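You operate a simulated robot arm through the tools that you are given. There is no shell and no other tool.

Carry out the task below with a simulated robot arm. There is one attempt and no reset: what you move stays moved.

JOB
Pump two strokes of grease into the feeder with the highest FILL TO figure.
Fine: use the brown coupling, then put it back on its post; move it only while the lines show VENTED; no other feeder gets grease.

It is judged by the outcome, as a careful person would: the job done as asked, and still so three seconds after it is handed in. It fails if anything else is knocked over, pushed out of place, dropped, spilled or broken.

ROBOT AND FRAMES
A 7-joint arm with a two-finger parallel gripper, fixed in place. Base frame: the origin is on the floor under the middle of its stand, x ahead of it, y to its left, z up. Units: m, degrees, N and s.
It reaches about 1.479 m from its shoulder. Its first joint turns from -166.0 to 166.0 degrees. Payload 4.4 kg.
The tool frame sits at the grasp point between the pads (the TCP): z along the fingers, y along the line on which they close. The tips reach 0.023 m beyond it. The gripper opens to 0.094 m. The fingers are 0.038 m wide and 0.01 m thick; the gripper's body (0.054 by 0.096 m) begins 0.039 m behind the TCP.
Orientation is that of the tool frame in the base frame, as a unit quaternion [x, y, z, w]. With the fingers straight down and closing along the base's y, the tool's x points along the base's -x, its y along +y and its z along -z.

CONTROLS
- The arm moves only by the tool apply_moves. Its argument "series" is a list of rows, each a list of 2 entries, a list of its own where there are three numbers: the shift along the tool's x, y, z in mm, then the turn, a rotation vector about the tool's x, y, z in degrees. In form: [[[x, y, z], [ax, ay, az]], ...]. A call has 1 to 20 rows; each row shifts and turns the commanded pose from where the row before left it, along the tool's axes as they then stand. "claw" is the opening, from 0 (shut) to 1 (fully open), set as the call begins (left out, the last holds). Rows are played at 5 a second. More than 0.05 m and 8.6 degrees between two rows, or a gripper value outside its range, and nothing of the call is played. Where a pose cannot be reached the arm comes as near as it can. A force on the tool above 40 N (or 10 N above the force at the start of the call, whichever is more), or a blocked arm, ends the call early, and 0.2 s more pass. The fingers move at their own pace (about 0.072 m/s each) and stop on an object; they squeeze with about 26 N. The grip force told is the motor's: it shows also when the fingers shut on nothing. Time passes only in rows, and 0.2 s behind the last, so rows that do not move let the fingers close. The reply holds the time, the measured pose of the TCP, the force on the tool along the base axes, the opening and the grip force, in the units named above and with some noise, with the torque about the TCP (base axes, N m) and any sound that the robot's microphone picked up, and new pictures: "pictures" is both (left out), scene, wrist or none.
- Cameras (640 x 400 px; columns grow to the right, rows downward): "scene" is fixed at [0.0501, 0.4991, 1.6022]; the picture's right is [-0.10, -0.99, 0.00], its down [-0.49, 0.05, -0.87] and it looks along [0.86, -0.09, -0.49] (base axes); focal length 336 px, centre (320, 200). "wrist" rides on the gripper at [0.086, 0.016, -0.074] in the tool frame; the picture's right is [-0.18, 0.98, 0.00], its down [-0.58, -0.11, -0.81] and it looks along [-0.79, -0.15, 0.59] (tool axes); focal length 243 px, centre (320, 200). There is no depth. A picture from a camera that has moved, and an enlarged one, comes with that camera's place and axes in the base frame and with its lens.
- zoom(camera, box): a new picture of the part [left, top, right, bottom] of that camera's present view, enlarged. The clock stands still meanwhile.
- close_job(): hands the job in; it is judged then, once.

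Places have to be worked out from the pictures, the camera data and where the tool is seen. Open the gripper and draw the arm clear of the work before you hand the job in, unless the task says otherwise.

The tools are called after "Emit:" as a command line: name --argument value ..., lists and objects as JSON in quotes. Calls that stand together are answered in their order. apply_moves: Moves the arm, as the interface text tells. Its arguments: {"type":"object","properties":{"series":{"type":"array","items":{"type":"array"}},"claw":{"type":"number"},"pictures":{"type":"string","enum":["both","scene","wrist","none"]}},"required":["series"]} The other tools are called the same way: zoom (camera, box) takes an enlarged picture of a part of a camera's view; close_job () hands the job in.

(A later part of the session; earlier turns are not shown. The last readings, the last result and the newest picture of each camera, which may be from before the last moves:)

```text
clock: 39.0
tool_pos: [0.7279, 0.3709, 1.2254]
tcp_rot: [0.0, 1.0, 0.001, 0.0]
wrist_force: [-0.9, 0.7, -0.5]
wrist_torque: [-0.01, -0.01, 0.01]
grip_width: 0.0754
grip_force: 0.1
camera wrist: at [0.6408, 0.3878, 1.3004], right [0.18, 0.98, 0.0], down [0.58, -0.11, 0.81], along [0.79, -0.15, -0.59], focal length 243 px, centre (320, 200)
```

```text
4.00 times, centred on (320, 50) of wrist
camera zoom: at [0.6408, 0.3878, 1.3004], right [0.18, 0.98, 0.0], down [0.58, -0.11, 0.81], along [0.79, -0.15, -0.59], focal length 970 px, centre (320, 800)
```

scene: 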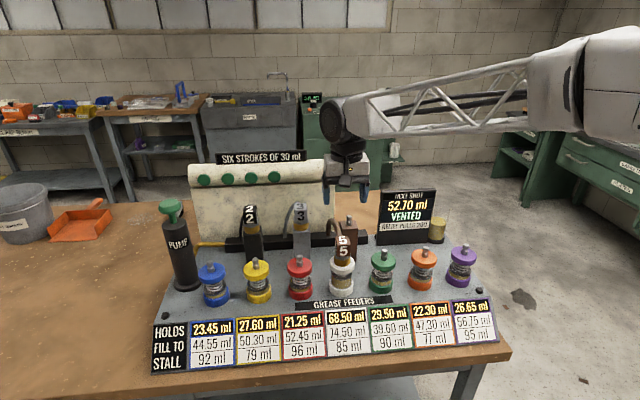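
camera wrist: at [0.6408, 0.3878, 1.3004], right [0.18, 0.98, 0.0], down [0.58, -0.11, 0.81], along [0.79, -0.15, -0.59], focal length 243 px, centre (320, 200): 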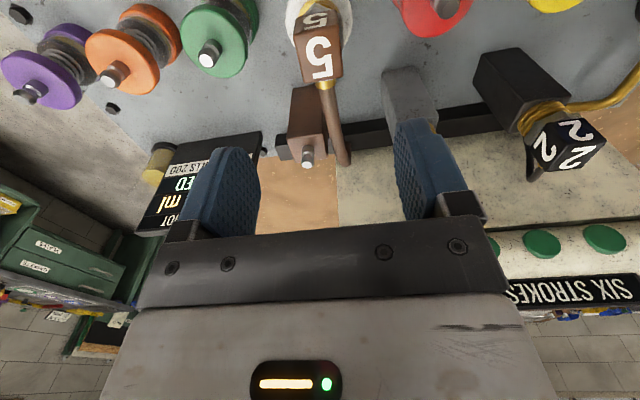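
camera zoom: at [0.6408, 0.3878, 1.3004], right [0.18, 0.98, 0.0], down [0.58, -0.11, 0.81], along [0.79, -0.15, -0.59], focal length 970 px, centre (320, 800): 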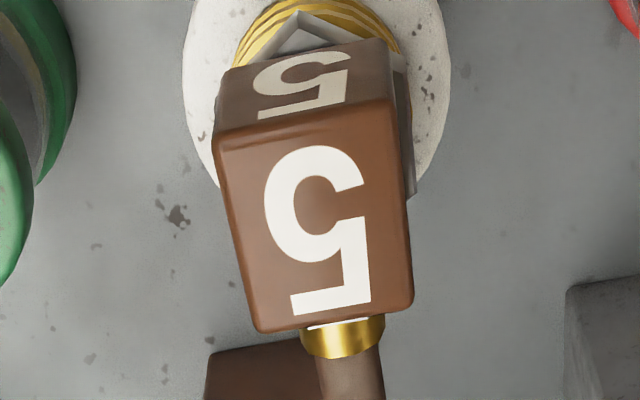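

The cube is seated at (0.731, 0.371), still axis-aligned, and the gripper is centred on it. VENTED shows in the scene view. I'll descend to the grip height.

Emit:
apply_moves --series '[[[0, 0, 35], [0, 0, 0]], [[0, 0, 35], [0, 0, 0]], [[0, 0, 30], [0, 0, 0]], [[0, 0, 20], [0, 0, 0]], [[0, 0, 15], [0, 0, 0]], [[0, 0, 10], [0, 0, 0]], [[0, 0, 0], [0, 0, 0]]]' --claw 0.75 --pictures "both"

Emit:
zoom --camera "wrist" --box '[200, 70, 456, 240]'

Emit:
zoom --camera "scene" --box '[296, 190, 456, 290]'

```text
clock: 40.6
tool_pos: [0.727, 0.3707, 1.0812]
tcp_rot: [0.0, 1.0, 0.001, 0.001]
wrist_force: [0.2, -0.7, 0.7]
wrist_torque: [0.0, 0.0, 0.02]
grip_width: 0.0706
grip_force: 0.1
camera wrist: at [0.6398, 0.388, 1.1561], right [0.18, 0.98, 0.0], down [0.58, -0.11, 0.81], along [0.79, -0.15, -0.59], focal length 243 px, centre (320, 200)
```

scene: 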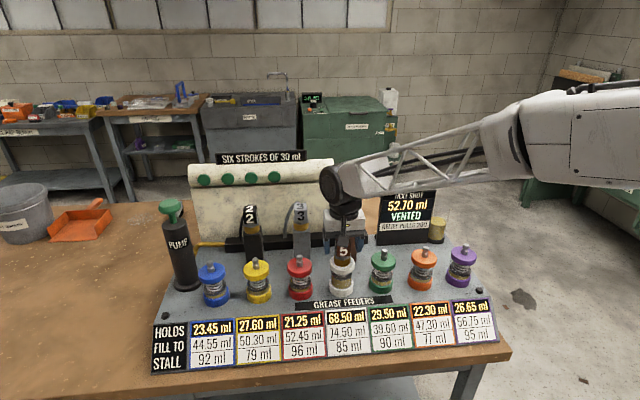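
wrist: 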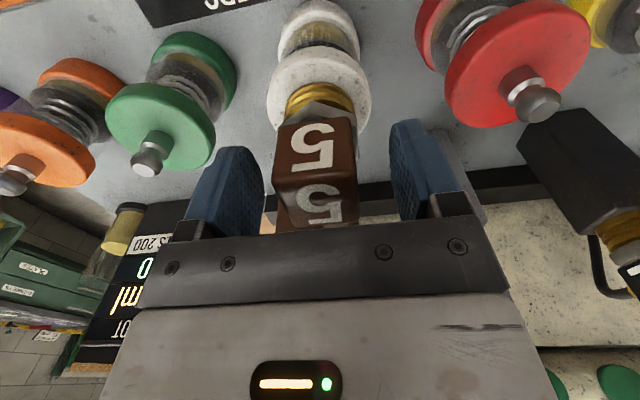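

```text
2.35 times, centred on (328, 155) of wrist
camera zoom: at [0.6398, 0.388, 1.1561], right [0.18, 0.98, 0.0], down [0.58, -0.11, 0.81], along [0.79, -0.15, -0.59], focal length 571 px, centre (301, 306)
```

zoom: 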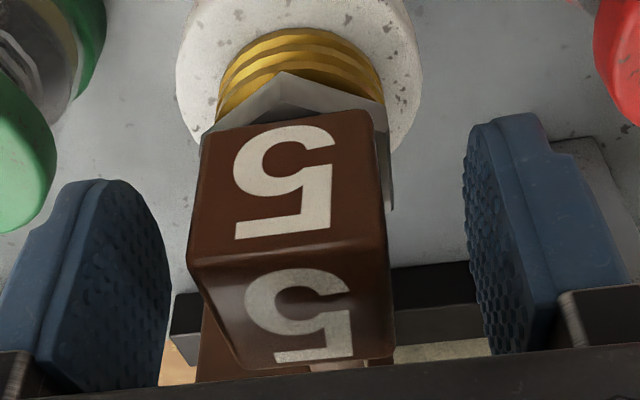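

```text
4.00 times, centred on (376, 240) of scene
camera zoom: at [0.0501, 0.4991, 1.6022], right [-0.1, -0.99, 0.0], down [-0.49, 0.05, -0.87], along [0.86, -0.09, -0.49], focal length 1346 px, centre (96, 40)
```

zoom: 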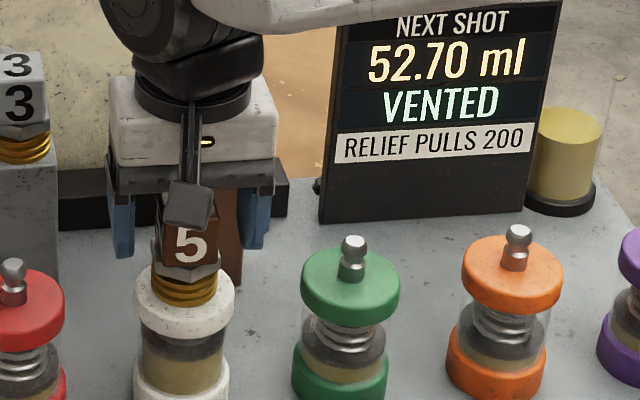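

The pads straddle the cube squarely and the display reads VENTED. I'll close the grip.

Emit:
apply_moves --series '[[[0, 0, 0], [0, 0, 0]], [[0, 0, 0], [0, 0, 0]], [[0, 0, 0], [0, 0, 0]], [[0, 0, 0], [0, 0, 0]]]' --claw 0 --pictures "both"

Emit:
zoom --camera "scene" --box '[296, 190, 456, 290]'

```text
clock: 41.6
tool_pos: [0.7263, 0.371, 1.0809]
tcp_rot: [0.0, 1.0, 0.002, 0.001]
wrist_force: [0.3, 0.1, -0.3]
wrist_torque: [-0.02, 0.04, -0.03]
grip_width: 0.0357
grip_force: 26.7
camera wrist: at [0.6398, 0.388, 1.1562], right [0.18, 0.98, 0.0], down [0.58, -0.11, 0.81], along [0.79, -0.15, -0.59], focal length 243 px, centre (320, 200)
```

scene: 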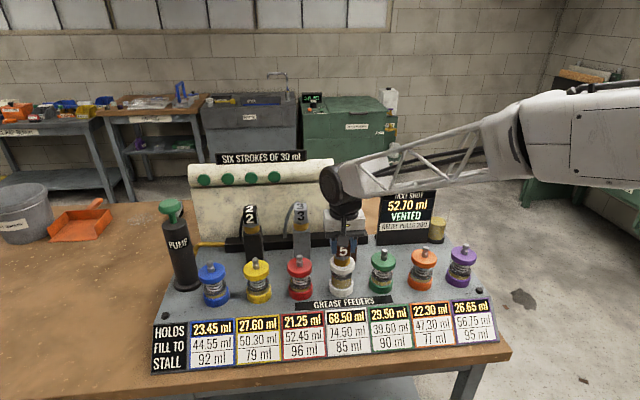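
wrist: 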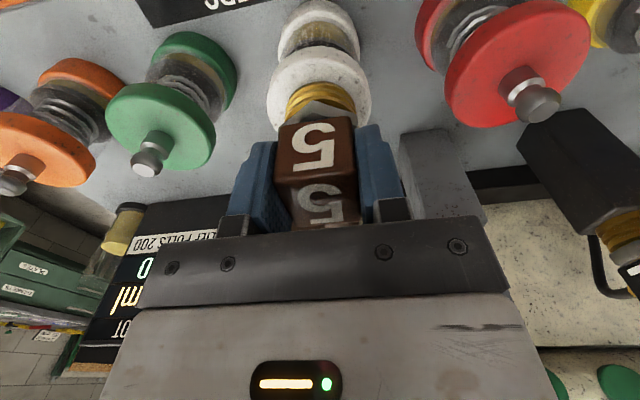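

```text
4.00 times, centred on (376, 240) of scene
camera zoom: at [0.0501, 0.4991, 1.6022], right [-0.1, -0.99, 0.0], down [-0.49, 0.05, -0.87], along [0.86, -0.09, -0.49], focal length 1346 px, centre (96, 40)
```

zoom: 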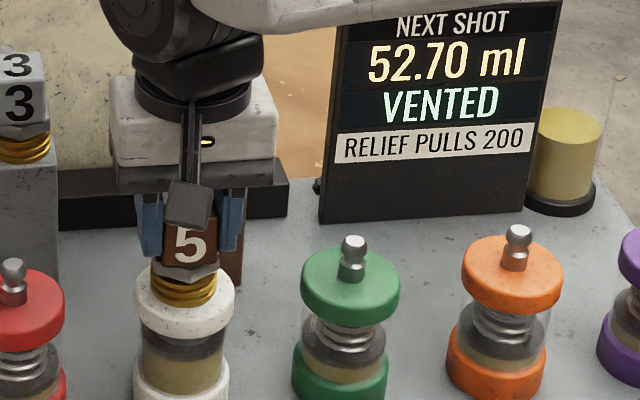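

Gripped at 35.7 mm, still VENTED. I'll lift slowly, then continue up to 80 mm above the seat and take a reference of white's nipple.

Emit:
apply_moves --series '[[[0, 0, -5], [0, 0, 0]], [[0, 0, -5], [0, 0, 0]], [[0, 0, -5], [0, 0, 0]], [[0, 0, -5], [0, 0, 0]], [[0, 0, -20], [0, 0, 0]], [[0, 0, -20], [0, 0, 0]], [[0, 0, -20], [0, 0, 0]], [[0, 0, 0], [0, 0, 0]], [[0, 0, 0], [0, 0, 0]]]' --pictures "both"

Emit:
zoom --camera "wrist" --box '[280, 40, 360, 90]'

Emit:
zoom --camera "scene" --box '[296, 190, 456, 290]'

```text
clock: 43.6
tool_pos: [0.7283, 0.373, 1.1619]
tcp_rot: [0.0, 1.0, 0.001, 0.001]
wrist_force: [0.3, -0.2, -0.8]
wrist_torque: [0.02, -0.03, -0.04]
grip_width: 0.0355
grip_force: 26.0
camera wrist: at [0.6407, 0.3888, 1.237], right [0.18, 0.98, 0.0], down [0.58, -0.11, 0.81], along [0.79, -0.15, -0.59], focal length 243 px, centre (320, 200)
```

scene: 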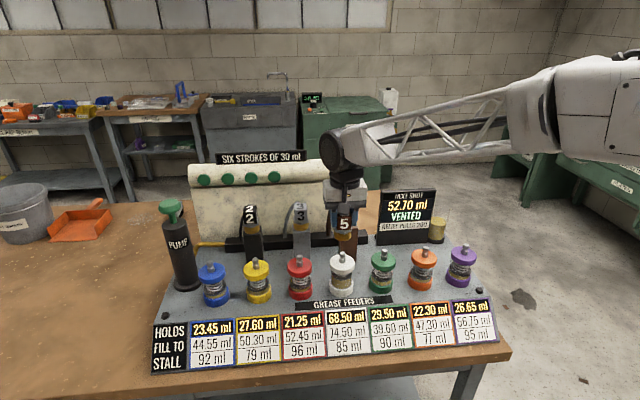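
wrist: 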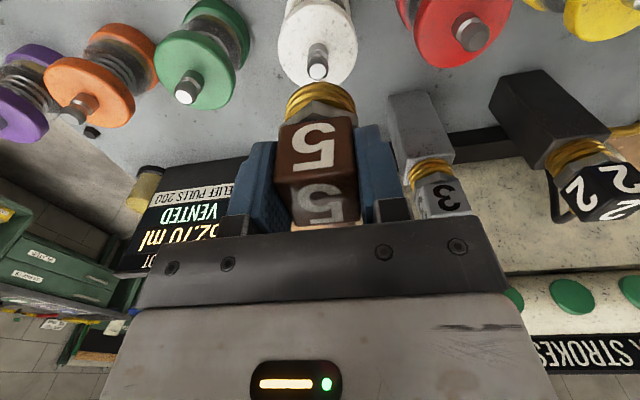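

```text
8.00 times, centred on (320, 65) of wrist
camera zoom: at [0.6407, 0.3888, 1.237], right [0.18, 0.98, 0.0], down [0.58, -0.11, 0.81], along [0.79, -0.15, -0.59], focal length 1941 px, centre (320, 1280)
```

zoom: 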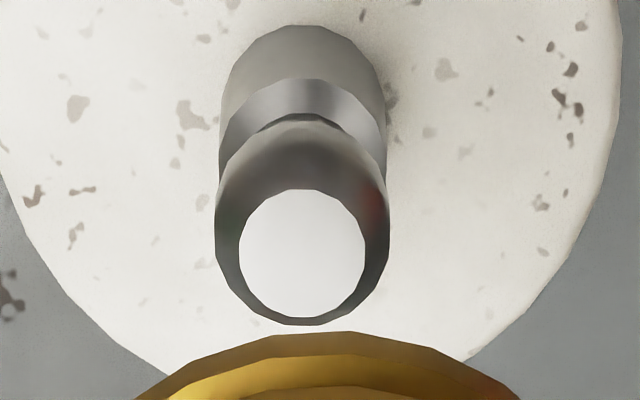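

```text
4.00 times, centred on (376, 240) of scene
camera zoom: at [0.0501, 0.4991, 1.6022], right [-0.1, -0.99, 0.0], down [-0.49, 0.05, -0.87], along [0.86, -0.09, -0.49], focal length 1346 px, centre (96, 40)
```

zoom: 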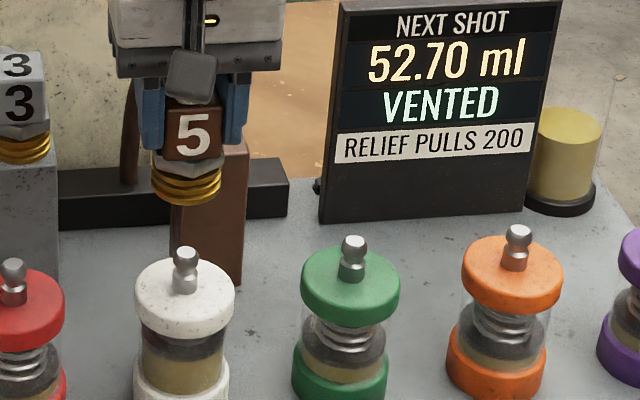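

The coupling is off white, and its nipple is intact and clean. To account for a slightly different grip, I'll compare how the coupling sits in the gripper with my first hold, using the same zoom.

Emit:
zoom --camera "wrist" --box '[200, 0, 456, 160]'

Emit:
zoom --camera "wrist" --box '[240, 40, 400, 140]'

```text
2.50 times, centred on (328, 80) of wrist
camera zoom: at [0.6407, 0.3888, 1.237], right [0.18, 0.98, 0.0], down [0.58, -0.11, 0.81], along [0.79, -0.15, -0.59], focal length 606 px, centre (300, 500)
```

zoom: 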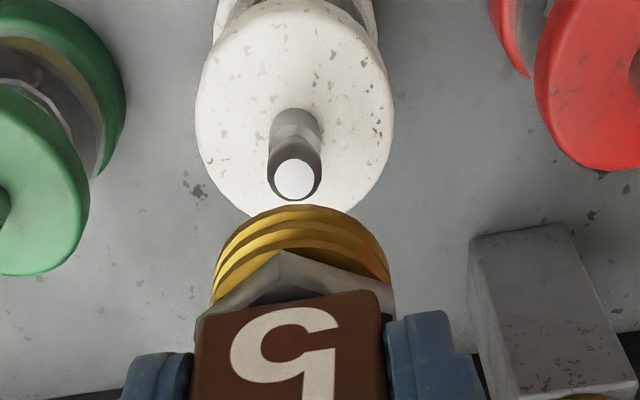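

```text
4.00 times, centred on (320, 90) of wrist
camera zoom: at [0.6407, 0.3888, 1.237], right [0.18, 0.98, 0.0], down [0.58, -0.11, 0.81], along [0.79, -0.15, -0.59], focal length 970 px, centre (320, 640)
```

zoom: 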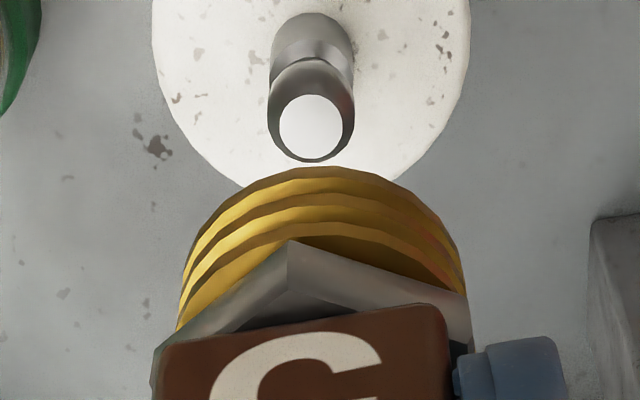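

The coupling sits in the gripper about 2 mm in x and 1.3 mm in z different from before, and the arm is about 2 mm too far in +y after lifting. With VENTED showing, I'll go to the hover over the brown post with those corrections. There its nipple should appear near (324, 255) in the 8x zoom.

Emit:
apply_moves --series '[[[0, 0, -15], [0, 0, 0]], [[0, 0, -14.4], [0, 0, 0]], [[-32.6, -10.4, 0], [0, 0, 0]], [[-32.6, -10.4, 0], [0, 0, 0]], [[-32.5, -10.4, 0], [0, 0, 0]], [[-32.5, -10.5, 0], [0, 0, 0]], [[0, 0, 0], [0, 0, 0]], [[0, 0, 0], [0, 0, 0]]]' --pictures "both"

Emit:
zoom --camera "wrist" --box '[280, 40, 360, 90]'

Emit:
zoom --camera "scene" --box '[302, 150, 430, 250]'

```text
clock: 45.5
tool_pos: [0.8573, 0.3308, 1.1902]
tcp_rot: [0.0, 1.0, 0.002, 0.001]
wrist_force: [-0.4, -0.5, -2.1]
wrist_torque: [-0.01, 0.02, -0.01]
grip_width: 0.0355
grip_force: 25.8
camera wrist: at [0.769, 0.3475, 1.2656], right [0.18, 0.98, 0.0], down [0.58, -0.11, 0.81], along [0.79, -0.15, -0.59], focal length 243 px, centre (320, 200)
```

scene: 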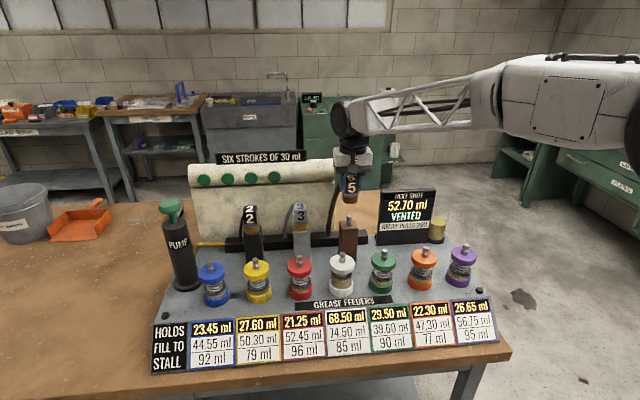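
wrist: 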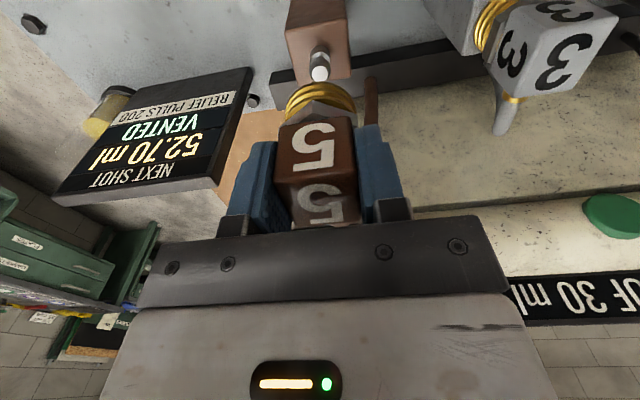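

```text
8.00 times, centred on (320, 65) of wrist
camera zoom: at [0.769, 0.3475, 1.2656], right [0.18, 0.98, 0.0], down [0.58, -0.11, 0.81], along [0.79, -0.15, -0.59], focal length 1941 px, centre (320, 1280)
```

zoom: 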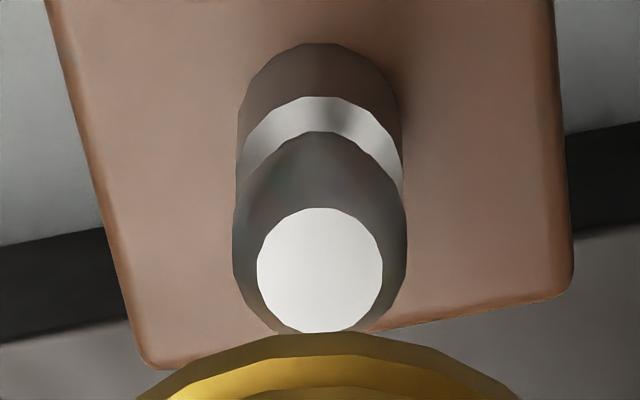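

```text
4.00 times, centred on (366, 200) of scene
camera zoom: at [0.0501, 0.4991, 1.6022], right [-0.1, -0.99, 0.0], down [-0.49, 0.05, -0.87], along [0.86, -0.09, -0.49], focal length 1346 px, centre (136, 200)
```

zoom: 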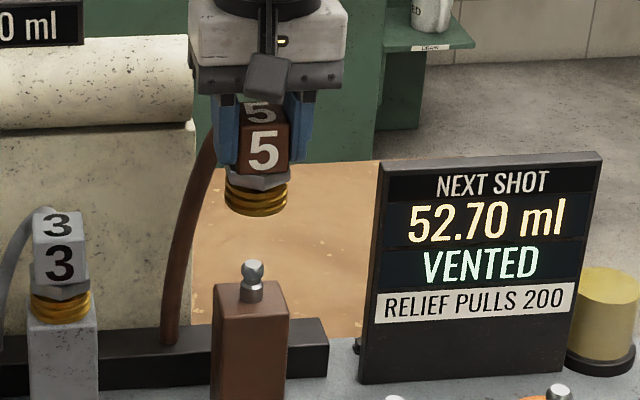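

The nipple appears at (320, 270) against the expected (324, 255), so I'm about 1.3 mm short in x and 0.4 mm over in y. I'll correct and re-check.

Emit:
apply_moves --series '[[[-1.3, -0.4, 0], [0, 0, 0]], [[0, 0, 0], [0, 0, 0]], [[0, 0, 0], [0, 0, 0]]]' --pictures "wrist"

Emit:
zoom --camera "wrist" --box '[280, 40, 360, 90]'

```text
clock: 46.2
tool_pos: [0.8584, 0.3298, 1.1921]
tcp_rot: [0.0, 1.0, 0.001, 0.001]
wrist_force: [-0.3, 0.1, -2.3]
wrist_torque: [0.01, -0.02, 0.02]
grip_width: 0.0355
grip_force: 25.7
camera wrist: at [0.7703, 0.3466, 1.2656], right [0.18, 0.98, 0.0], down [0.58, -0.11, 0.81], along [0.79, -0.15, -0.59], focal length 243 px, centre (320, 200)
```

wrist: 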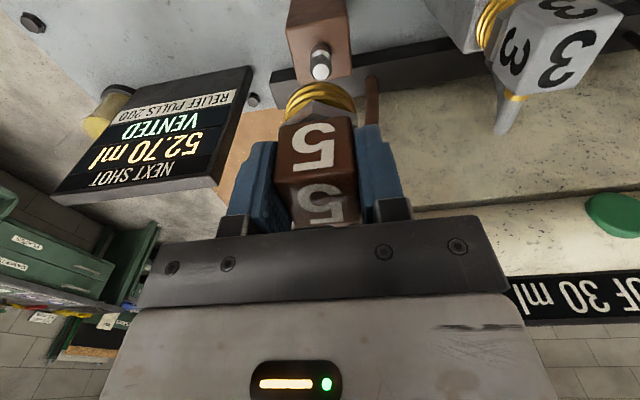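

```text
8.00 times, centred on (320, 65) of wrist
camera zoom: at [0.7703, 0.3466, 1.2656], right [0.18, 0.98, 0.0], down [0.58, -0.11, 0.81], along [0.79, -0.15, -0.59], focal length 1941 px, centre (320, 1280)
```

zoom: 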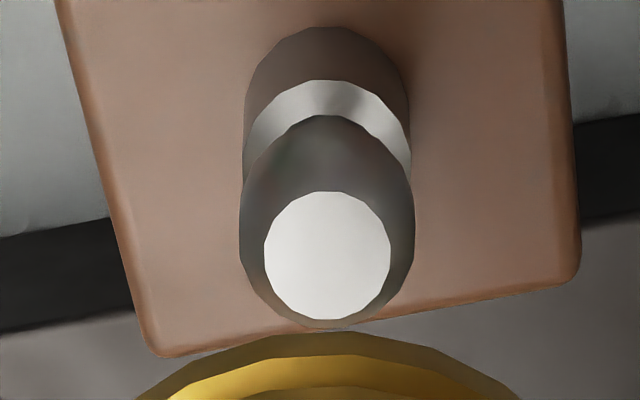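

Aligned now, with the nipple at (327, 255), and VENTED still shows. I'll descend 66 mm, then check before the final seating.

Emit:
apply_moves --series '[[[0, 0, 20], [0, 0, 0]], [[0, 0, 16], [0, 0, 0]], [[0, 0, 10], [0, 0, 0]], [[0, 0, 6], [0, 0, 0]], [[0, 0, 0], [0, 0, 0]]]' --pictures "both"

Emit:
zoom --camera "scene" --box '[312, 180, 392, 230]'

Emit:
zoom --camera "wrist" --box '[240, 40, 400, 140]'

```text
clock: 47.5
tool_pos: [0.8578, 0.3299, 1.1404]
tcp_rot: [0.001, 1.0, 0.0, 0.001]
wrist_force: [-1.3, 0.1, -1.4]
wrist_torque: [0.01, -0.02, 0.0]
grip_width: 0.0357
grip_force: 26.2
camera wrist: at [0.7711, 0.3463, 1.2141], right [0.18, 0.98, 0.0], down [0.58, -0.11, 0.81], along [0.79, -0.15, -0.59], focal length 243 px, centre (320, 200)
```

scene: 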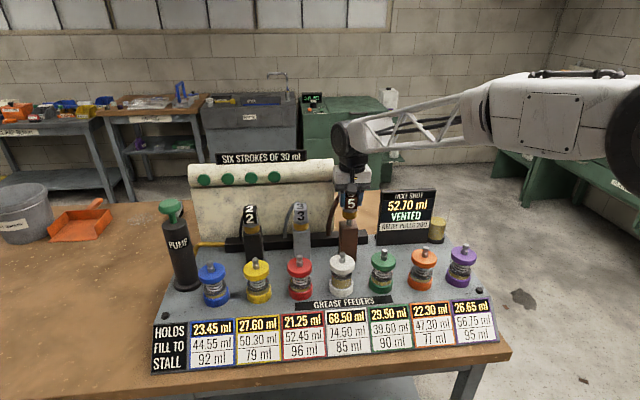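
wrist: 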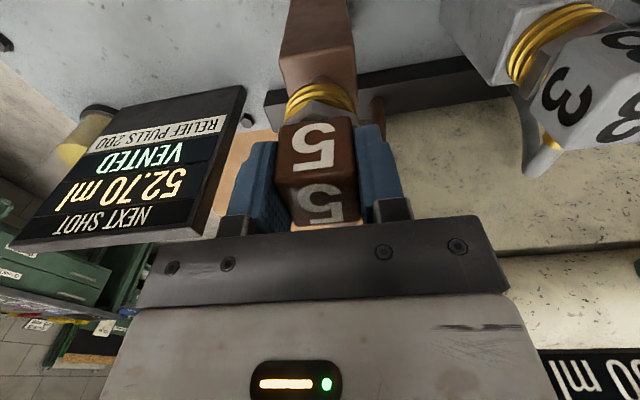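

```text
8.00 times, centred on (352, 205) of scene
camera zoom: at [0.0501, 0.4991, 1.6022], right [-0.1, -0.99, 0.0], down [-0.49, 0.05, -0.87], along [0.86, -0.09, -0.49], focal length 2692 px, centre (64, 160)
```

zoom: 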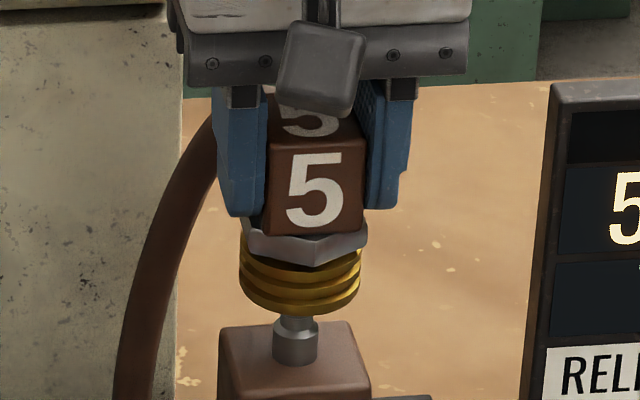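

```text
4.00 times, centred on (320, 90) of wrist
camera zoom: at [0.7711, 0.3463, 1.2141], right [0.18, 0.98, 0.0], down [0.58, -0.11, 0.81], along [0.79, -0.15, -0.59], focal length 970 px, centre (320, 640)
```

zoom: 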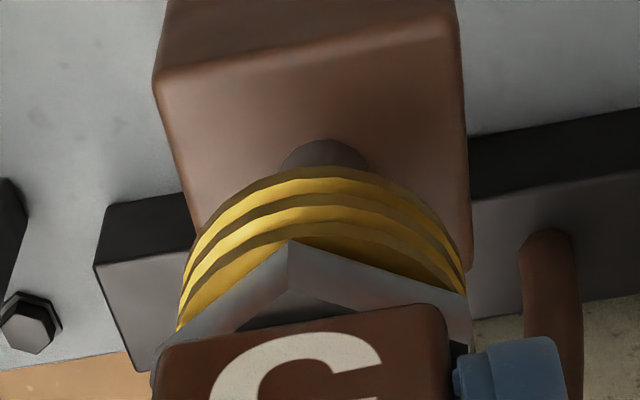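

The coupling is coaxial with the post nipple and just over its tip. I'll go down another 22 mm in small steps, watching the force.

Emit:
apply_moves --series '[[[0, 0, 6], [0, 0, 0]], [[0, 0, 5], [0, 0, 0]], [[0, 0, 4], [0, 0, 0]], [[0, 0, 4], [0, 0, 0]], [[0, 0, 3], [0, 0, 0]], [[0, 0, 0], [0, 0, 0]]]' --pictures "both"

Emit:
zoom --camera "scene" --box '[312, 190, 392, 240]'

Emit:
zoom --camera "wrist" --box '[240, 40, 400, 140]'

```text
clock: 48.9
tool_pos: [0.8581, 0.3303, 1.1177]
tcp_rot: [0.0, 1.0, 0.002, 0.001]
wrist_force: [0.4, -0.5, -1.8]
wrist_torque: [-0.03, 0.04, -0.01]
grip_width: 0.0356
grip_force: 26.6
camera wrist: at [0.7711, 0.3466, 1.1921], right [0.18, 0.98, 0.0], down [0.58, -0.11, 0.81], along [0.79, -0.15, -0.59], focal length 243 px, centre (320, 200)
```

scene: 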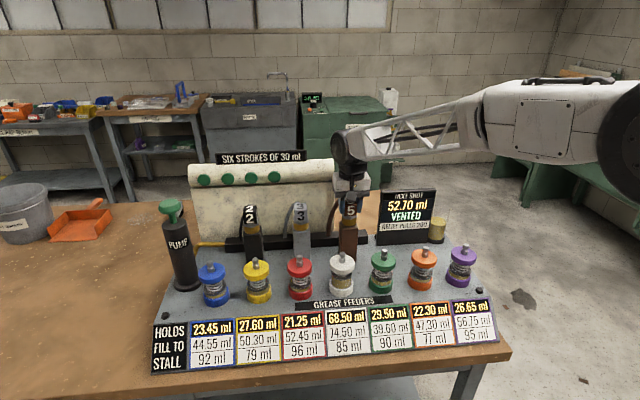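
wrist: 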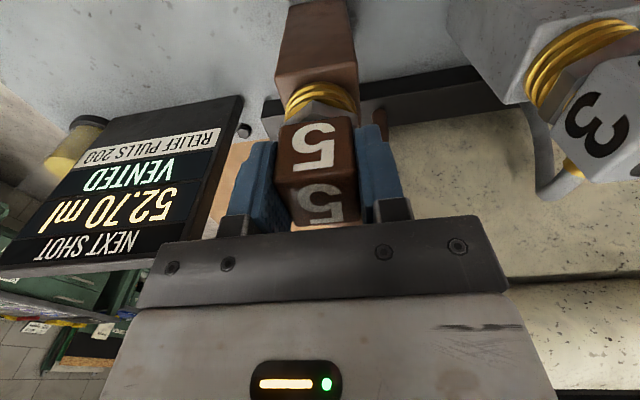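

```text
8.00 times, centred on (352, 215) of scene
camera zoom: at [0.0501, 0.4991, 1.6022], right [-0.1, -0.99, 0.0], down [-0.49, 0.05, -0.87], along [0.86, -0.09, -0.49], focal length 2692 px, centre (64, 80)
```

zoom: 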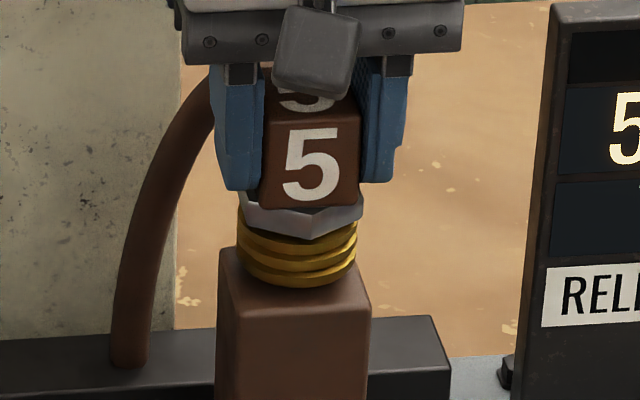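

```text
4.00 times, centred on (320, 90) of wrist
camera zoom: at [0.7711, 0.3466, 1.1921], right [0.18, 0.98, 0.0], down [0.58, -0.11, 0.81], along [0.79, -0.15, -0.59], focal length 970 px, centre (320, 640)
```

zoom: 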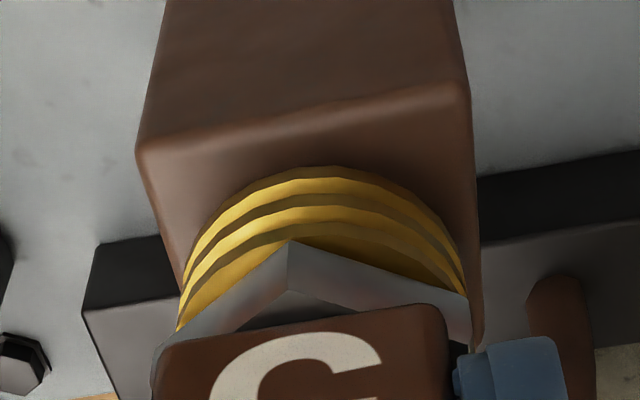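

About 6 mm remains, with no contact force yet. I'll do the final seating in 1–2 mm steps.

Emit:
apply_moves --series '[[[0, 0, 2], [0, 0, 0]], [[0, 0, 2], [0, 0, 0]], [[0, 0, 1], [0, 0, 0]], [[0, 0, 0], [0, 0, 0]]]' --pictures "none"

```text
clock: 49.9
tool_pos: [0.8585, 0.3295, 1.1112]
tcp_rot: [0.0, 1.0, 0.001, 0.002]
wrist_force: [0.5, -0.4, -1.4]
wrist_torque: [0.0, 0.03, -0.03]
grip_width: 0.0357
grip_force: 26.3
```

The weight is still on the gripper, so it isn't seated yet. I'll continue down in 0.5–1 mm steps.

Emit:
apply_moves --series '[[[0, 0, 1], [0, 0, 0]], [[0, 0, 0.5], [0, 0, 0]], [[0, 0, 0], [0, 0, 0]]]' --pictures "none"

```text
clock: 50.6
tool_pos: [0.8585, 0.3304, 1.1114]
tcp_rot: [0.0, 1.0, 0.001, 0.001]
wrist_force: [0.4, 0.0, -1.0]
wrist_torque: [0.01, -0.01, 0.03]
grip_width: 0.0357
grip_force: 25.7
```

Emit:
apply_moves --series '[[[0, 0, 0.7], [0, 0, 0]], [[0, 0, 0.5], [0, 0, 0]], [[0, 0, 0], [0, 0, 0]]]' --pictures "both"

Emit:
zoom --camera "scene" --box '[312, 190, 392, 240]'

```text
clock: 51.5
tool_pos: [0.8573, 0.3298, 1.1108]
tcp_rot: [0.0, 1.0, 0.002, 0.002]
wrist_force: [1.4, -3.1, 10.7]
wrist_torque: [-0.3, 0.11, 0.07]
grip_width: 0.0358
grip_force: 25.8
camera wrist: at [0.7712, 0.3468, 1.1851], right [0.18, 0.98, 0.0], down [0.58, -0.11, 0.81], along [0.79, -0.15, -0.59], focal length 243 px, centre (320, 200)
```

scene: 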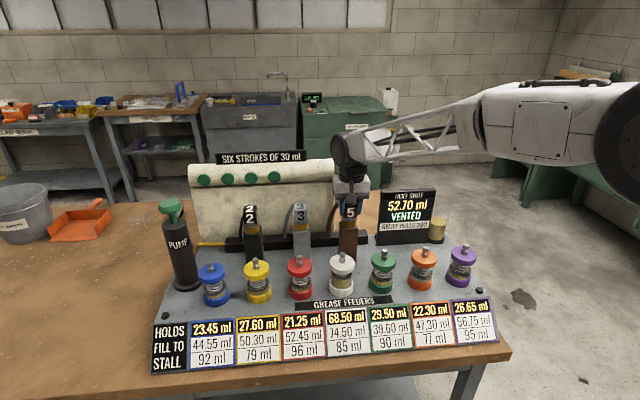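
wrist: 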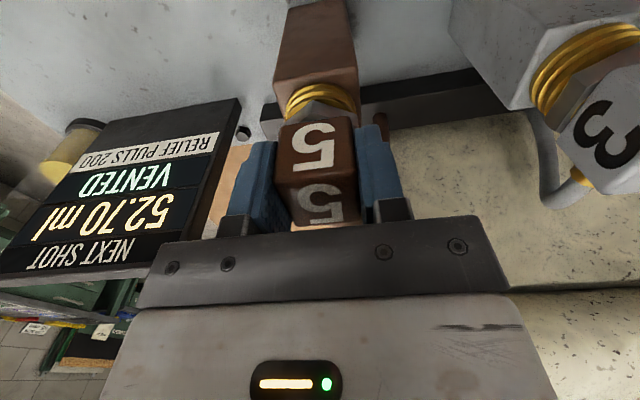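

```text
8.00 times, centred on (352, 215) of scene
camera zoom: at [0.0501, 0.4991, 1.6022], right [-0.1, -0.99, 0.0], down [-0.49, 0.05, -0.87], along [0.86, -0.09, -0.49], focal length 2692 px, centre (64, 80)
```

zoom: 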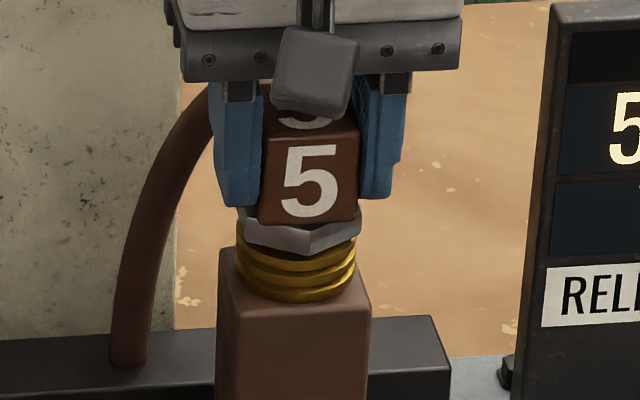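

Contact reads 10.7 N at close to the expected height, but it may be up to 1 mm high. I'll press a bit more to confirm it's bottomed.

Emit:
apply_moves --series '[[[0, 0, 0.7], [0, 0, 0]], [[0, 0, 0], [0, 0, 0]], [[0, 0, 0], [0, 0, 0]]]' --pictures "wrist"

Emit:
zoom --camera "scene" --box '[312, 190, 392, 240]'

Emit:
zoom --camera "wrist" --box '[240, 40, 400, 140]'

```text
clock: 52.2
tool_pos: [0.8586, 0.33, 1.1109]
tcp_rot: [-0.001, 1.0, 0.0, 0.003]
wrist_force: [0.7, -0.5, 17.7]
wrist_torque: [-0.11, 0.22, 0.0]
grip_width: 0.0353
grip_force: 25.8
camera wrist: at [0.7712, 0.3468, 1.185], right [0.18, 0.98, 0.0], down [0.58, -0.11, 0.81], along [0.79, -0.15, -0.59], focal length 243 px, centre (320, 200)
```

wrist: 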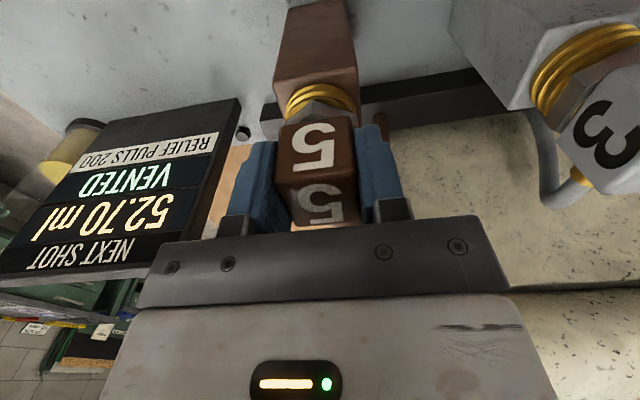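

```text
8.00 times, centred on (352, 215) of scene
camera zoom: at [0.0501, 0.4991, 1.6022], right [-0.1, -0.99, 0.0], down [-0.49, 0.05, -0.87], along [0.86, -0.09, -0.49], focal length 2692 px, centre (64, 80)
```

zoom: 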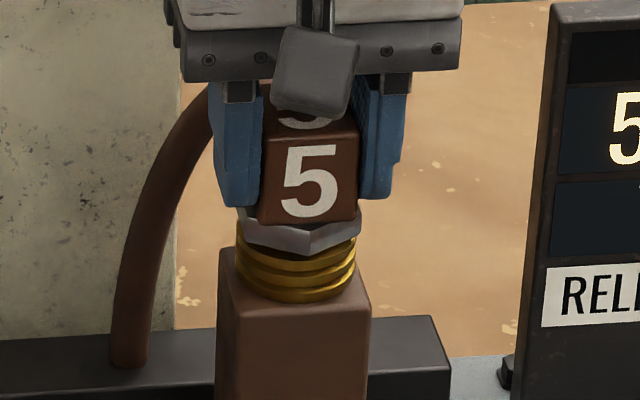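

```text
4.00 times, centred on (320, 90) of wrist
camera zoom: at [0.7712, 0.3468, 1.185], right [0.18, 0.98, 0.0], down [0.58, -0.11, 0.81], along [0.79, -0.15, -0.59], focal length 970 px, centre (320, 640)
```

zoom: 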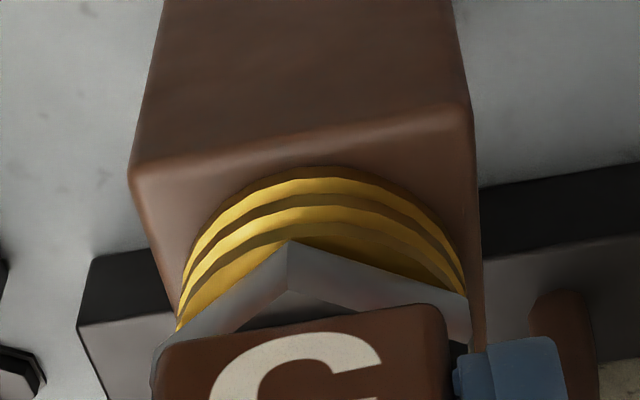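

The height no longer changes as the force rises, and it matches the original seated height, so the coupling is seated on its post. I'll relieve the pressure and open the jaws.

Emit:
apply_moves --series '[[[0, 0, -0.8], [0, 0, 0]], [[0, 0, 0], [0, 0, 0]]]' --pictures "none"

Emit:
apply_moves --series '[[[0, 0, 0], [0, 0, 0]], [[0, 0, 0], [0, 0, 0]], [[0, 0, 0], [0, 0, 0]]]' --claw 0.75 --pictures "both"

Emit:
zoom --camera "scene" --box '[312, 190, 392, 240]'

```text
clock: 52.9
tool_pos: [0.8576, 0.3302, 1.1109]
tcp_rot: [0.0, 1.0, 0.001, 0.002]
wrist_force: [7.4, 2.7, 19.6]
wrist_torque: [-0.03, -0.25, 0.06]
grip_width: 0.0357
grip_force: 25.9
```

```text
clock: 53.6
tool_pos: [0.8585, 0.3313, 1.1093]
tcp_rot: [0.0, 1.0, 0.002, 0.002]
wrist_force: [0.1, -0.2, -0.4]
wrist_torque: [0.01, -0.01, 0.0]
grip_width: 0.0703
grip_force: 0.2
camera wrist: at [0.771, 0.3467, 1.1841], right [0.18, 0.98, 0.0], down [0.58, -0.11, 0.81], along [0.79, -0.15, -0.59], focal length 243 px, centre (320, 200)
```

scene: 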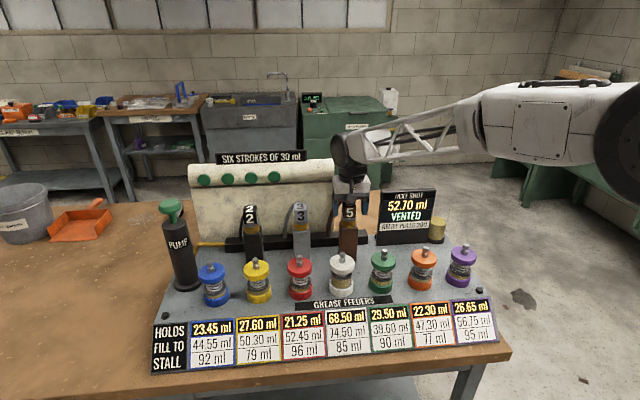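
wrist: 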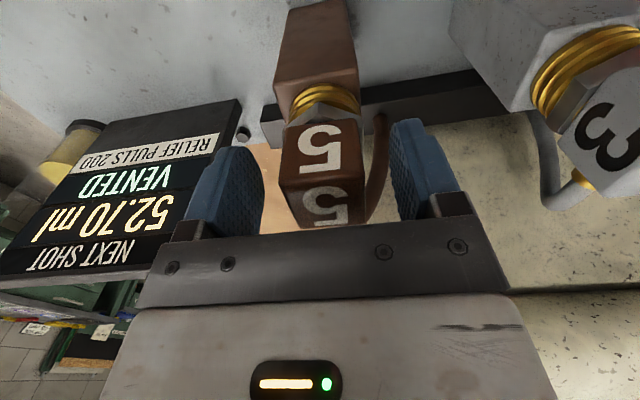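

```text
8.00 times, centred on (352, 215) of scene
camera zoom: at [0.0501, 0.4991, 1.6022], right [-0.1, -0.99, 0.0], down [-0.49, 0.05, -0.87], along [0.86, -0.09, -0.49], focal length 2692 px, centre (64, 80)
```

zoom: 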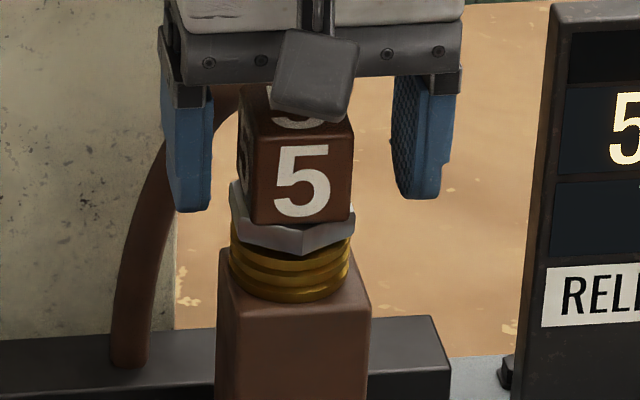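

On release the coupling shifted about 2.5 mm toward +y, so it has some play. I'll rise clear and inspect whether it is properly seated or tilted.

Emit:
apply_moves --series '[[[0, 0, -10], [0, 0, 0]], [[0, 0, -20], [0, 0, 0]], [[0, 0, -40], [0, 0, 0]], [[0, 0, -40], [0, 0, 0]], [[0, 0, -30], [0, 0, 0]], [[0, 0, 0], [0, 0, 0]], [[0, 0, 0], [0, 0, 0]]]' --pictures "both"

Emit:
zoom --camera "scene" --box '[312, 190, 392, 240]'

Emit:
zoom --camera "wrist" --box '[270, 0, 398, 80]'

Emit:
zoom --camera "scene" --box '[220, 190, 380, 290]'

```text
clock: 55.2
tool_pos: [0.8587, 0.3292, 1.2493]
tcp_rot: [0.0, 1.0, 0.001, 0.001]
wrist_force: [-0.3, -0.7, 0.7]
wrist_torque: [-0.01, -0.01, 0.01]
grip_width: 0.0704
grip_force: 0.0
camera wrist: at [0.7711, 0.3448, 1.3247], right [0.18, 0.98, 0.0], down [0.58, -0.11, 0.81], along [0.79, -0.15, -0.59], focal length 243 px, centre (320, 200)
```

scene: 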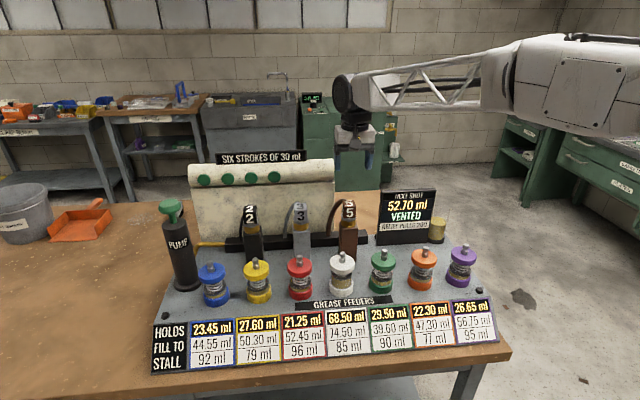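
wrist: 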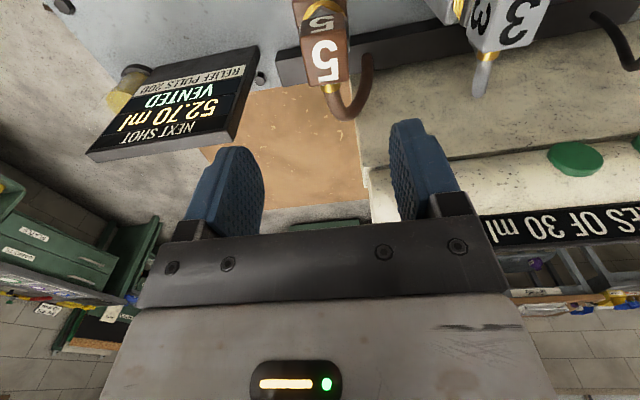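

```text
8.00 times, centred on (352, 215) of scene
camera zoom: at [0.0501, 0.4991, 1.6022], right [-0.1, -0.99, 0.0], down [-0.49, 0.05, -0.87], along [0.86, -0.09, -0.49], focal length 2692 px, centre (64, 80)
```

zoom: 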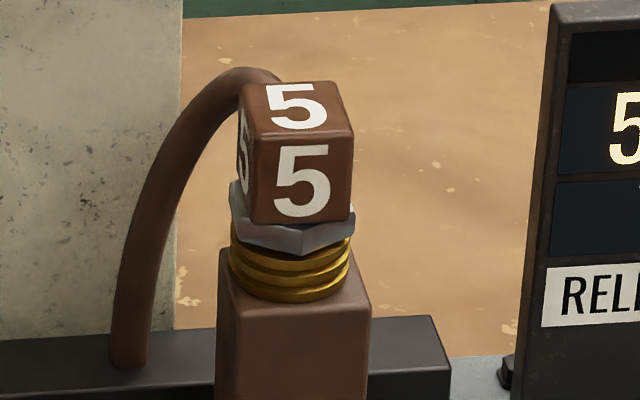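

```text
5.00 times, centred on (334, 40) of wrist
camera zoom: at [0.7711, 0.3448, 1.3247], right [0.18, 0.98, 0.0], down [0.58, -0.11, 0.81], along [0.79, -0.15, -0.59], focal length 1213 px, centre (250, 1000)
```

zoom: 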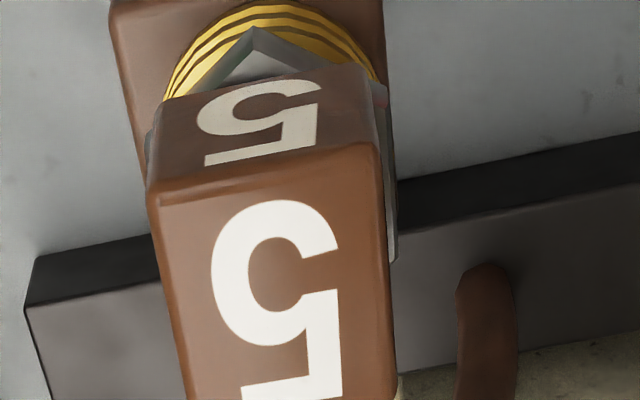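

```text
4.00 times, centred on (300, 240) of scene
camera zoom: at [0.0501, 0.4991, 1.6022], right [-0.1, -0.99, 0.0], down [-0.49, 0.05, -0.87], along [0.86, -0.09, -0.49], focal length 1346 px, centre (400, 40)
```

zoom: 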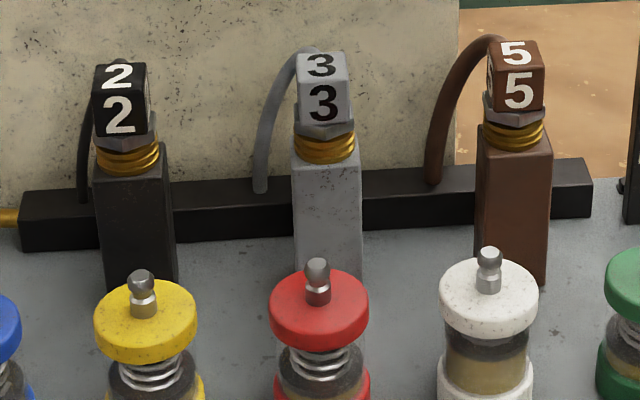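

The coupling stands on the post, but about 2.5 mm off its original position. I'll zoom further to check for tilt or a gap under the brass.

Emit:
zoom --camera "scene" --box '[334, 195, 374, 220]'

Emit:
zoom --camera "scene" --box '[334, 210, 374, 235]'

Emit:
zoom --camera "scene" --box '[284, 210, 324, 235]'

Emit:
zoom --camera "wrist" --box '[270, 30, 398, 110]'

```text
16.00 times, centred on (354, 208) of scene
camera zoom: at [0.0501, 0.4991, 1.6022], right [-0.1, -0.99, 0.0], down [-0.49, 0.05, -0.87], along [0.86, -0.09, -0.49], focal length 5383 px, centre (-224, 80)
```

zoom: 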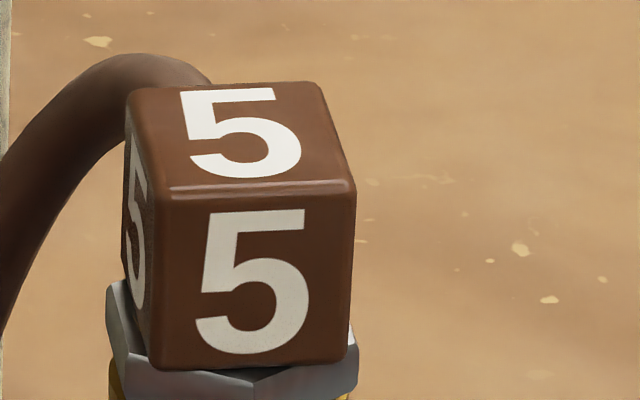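

```text
16.00 times, centred on (354, 222) of scene
camera zoom: at [0.0501, 0.4991, 1.6022], right [-0.1, -0.99, 0.0], down [-0.49, 0.05, -0.87], along [0.86, -0.09, -0.49], focal length 5383 px, centre (-224, -160)
```

zoom: 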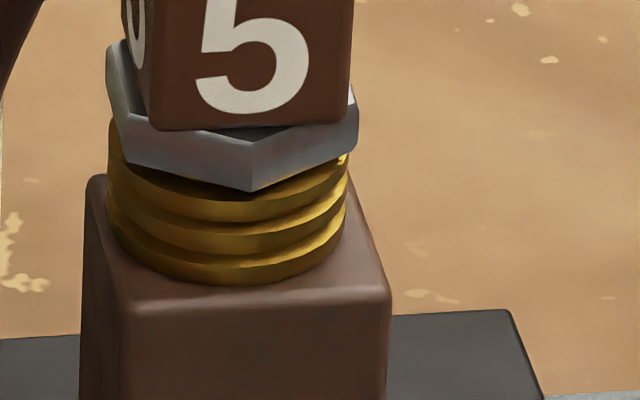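

```text
16.00 times, centred on (304, 222) of scene
camera zoom: at [0.0501, 0.4991, 1.6022], right [-0.1, -0.99, 0.0], down [-0.49, 0.05, -0.87], along [0.86, -0.09, -0.49], focal length 5383 px, centre (576, -160)
```

zoom: 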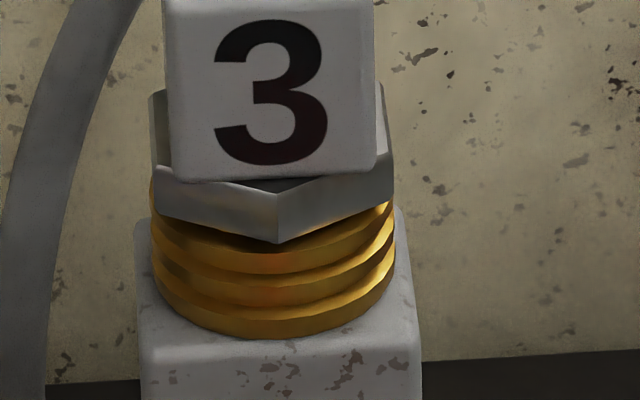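

```text
5.00 times, centred on (334, 70) of wrist
camera zoom: at [0.7711, 0.3448, 1.3247], right [0.18, 0.98, 0.0], down [0.58, -0.11, 0.81], along [0.79, -0.15, -0.59], focal length 1213 px, centre (250, 850)
```

zoom: 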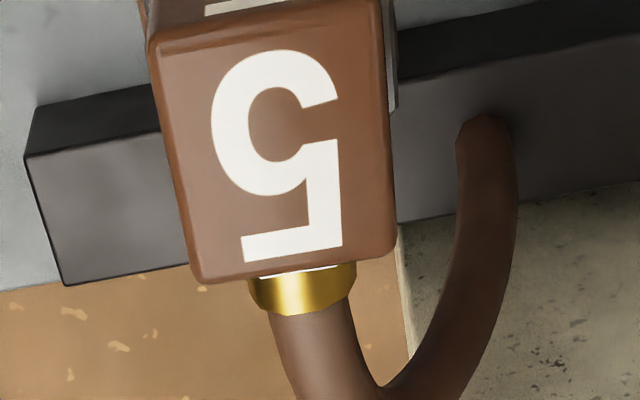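

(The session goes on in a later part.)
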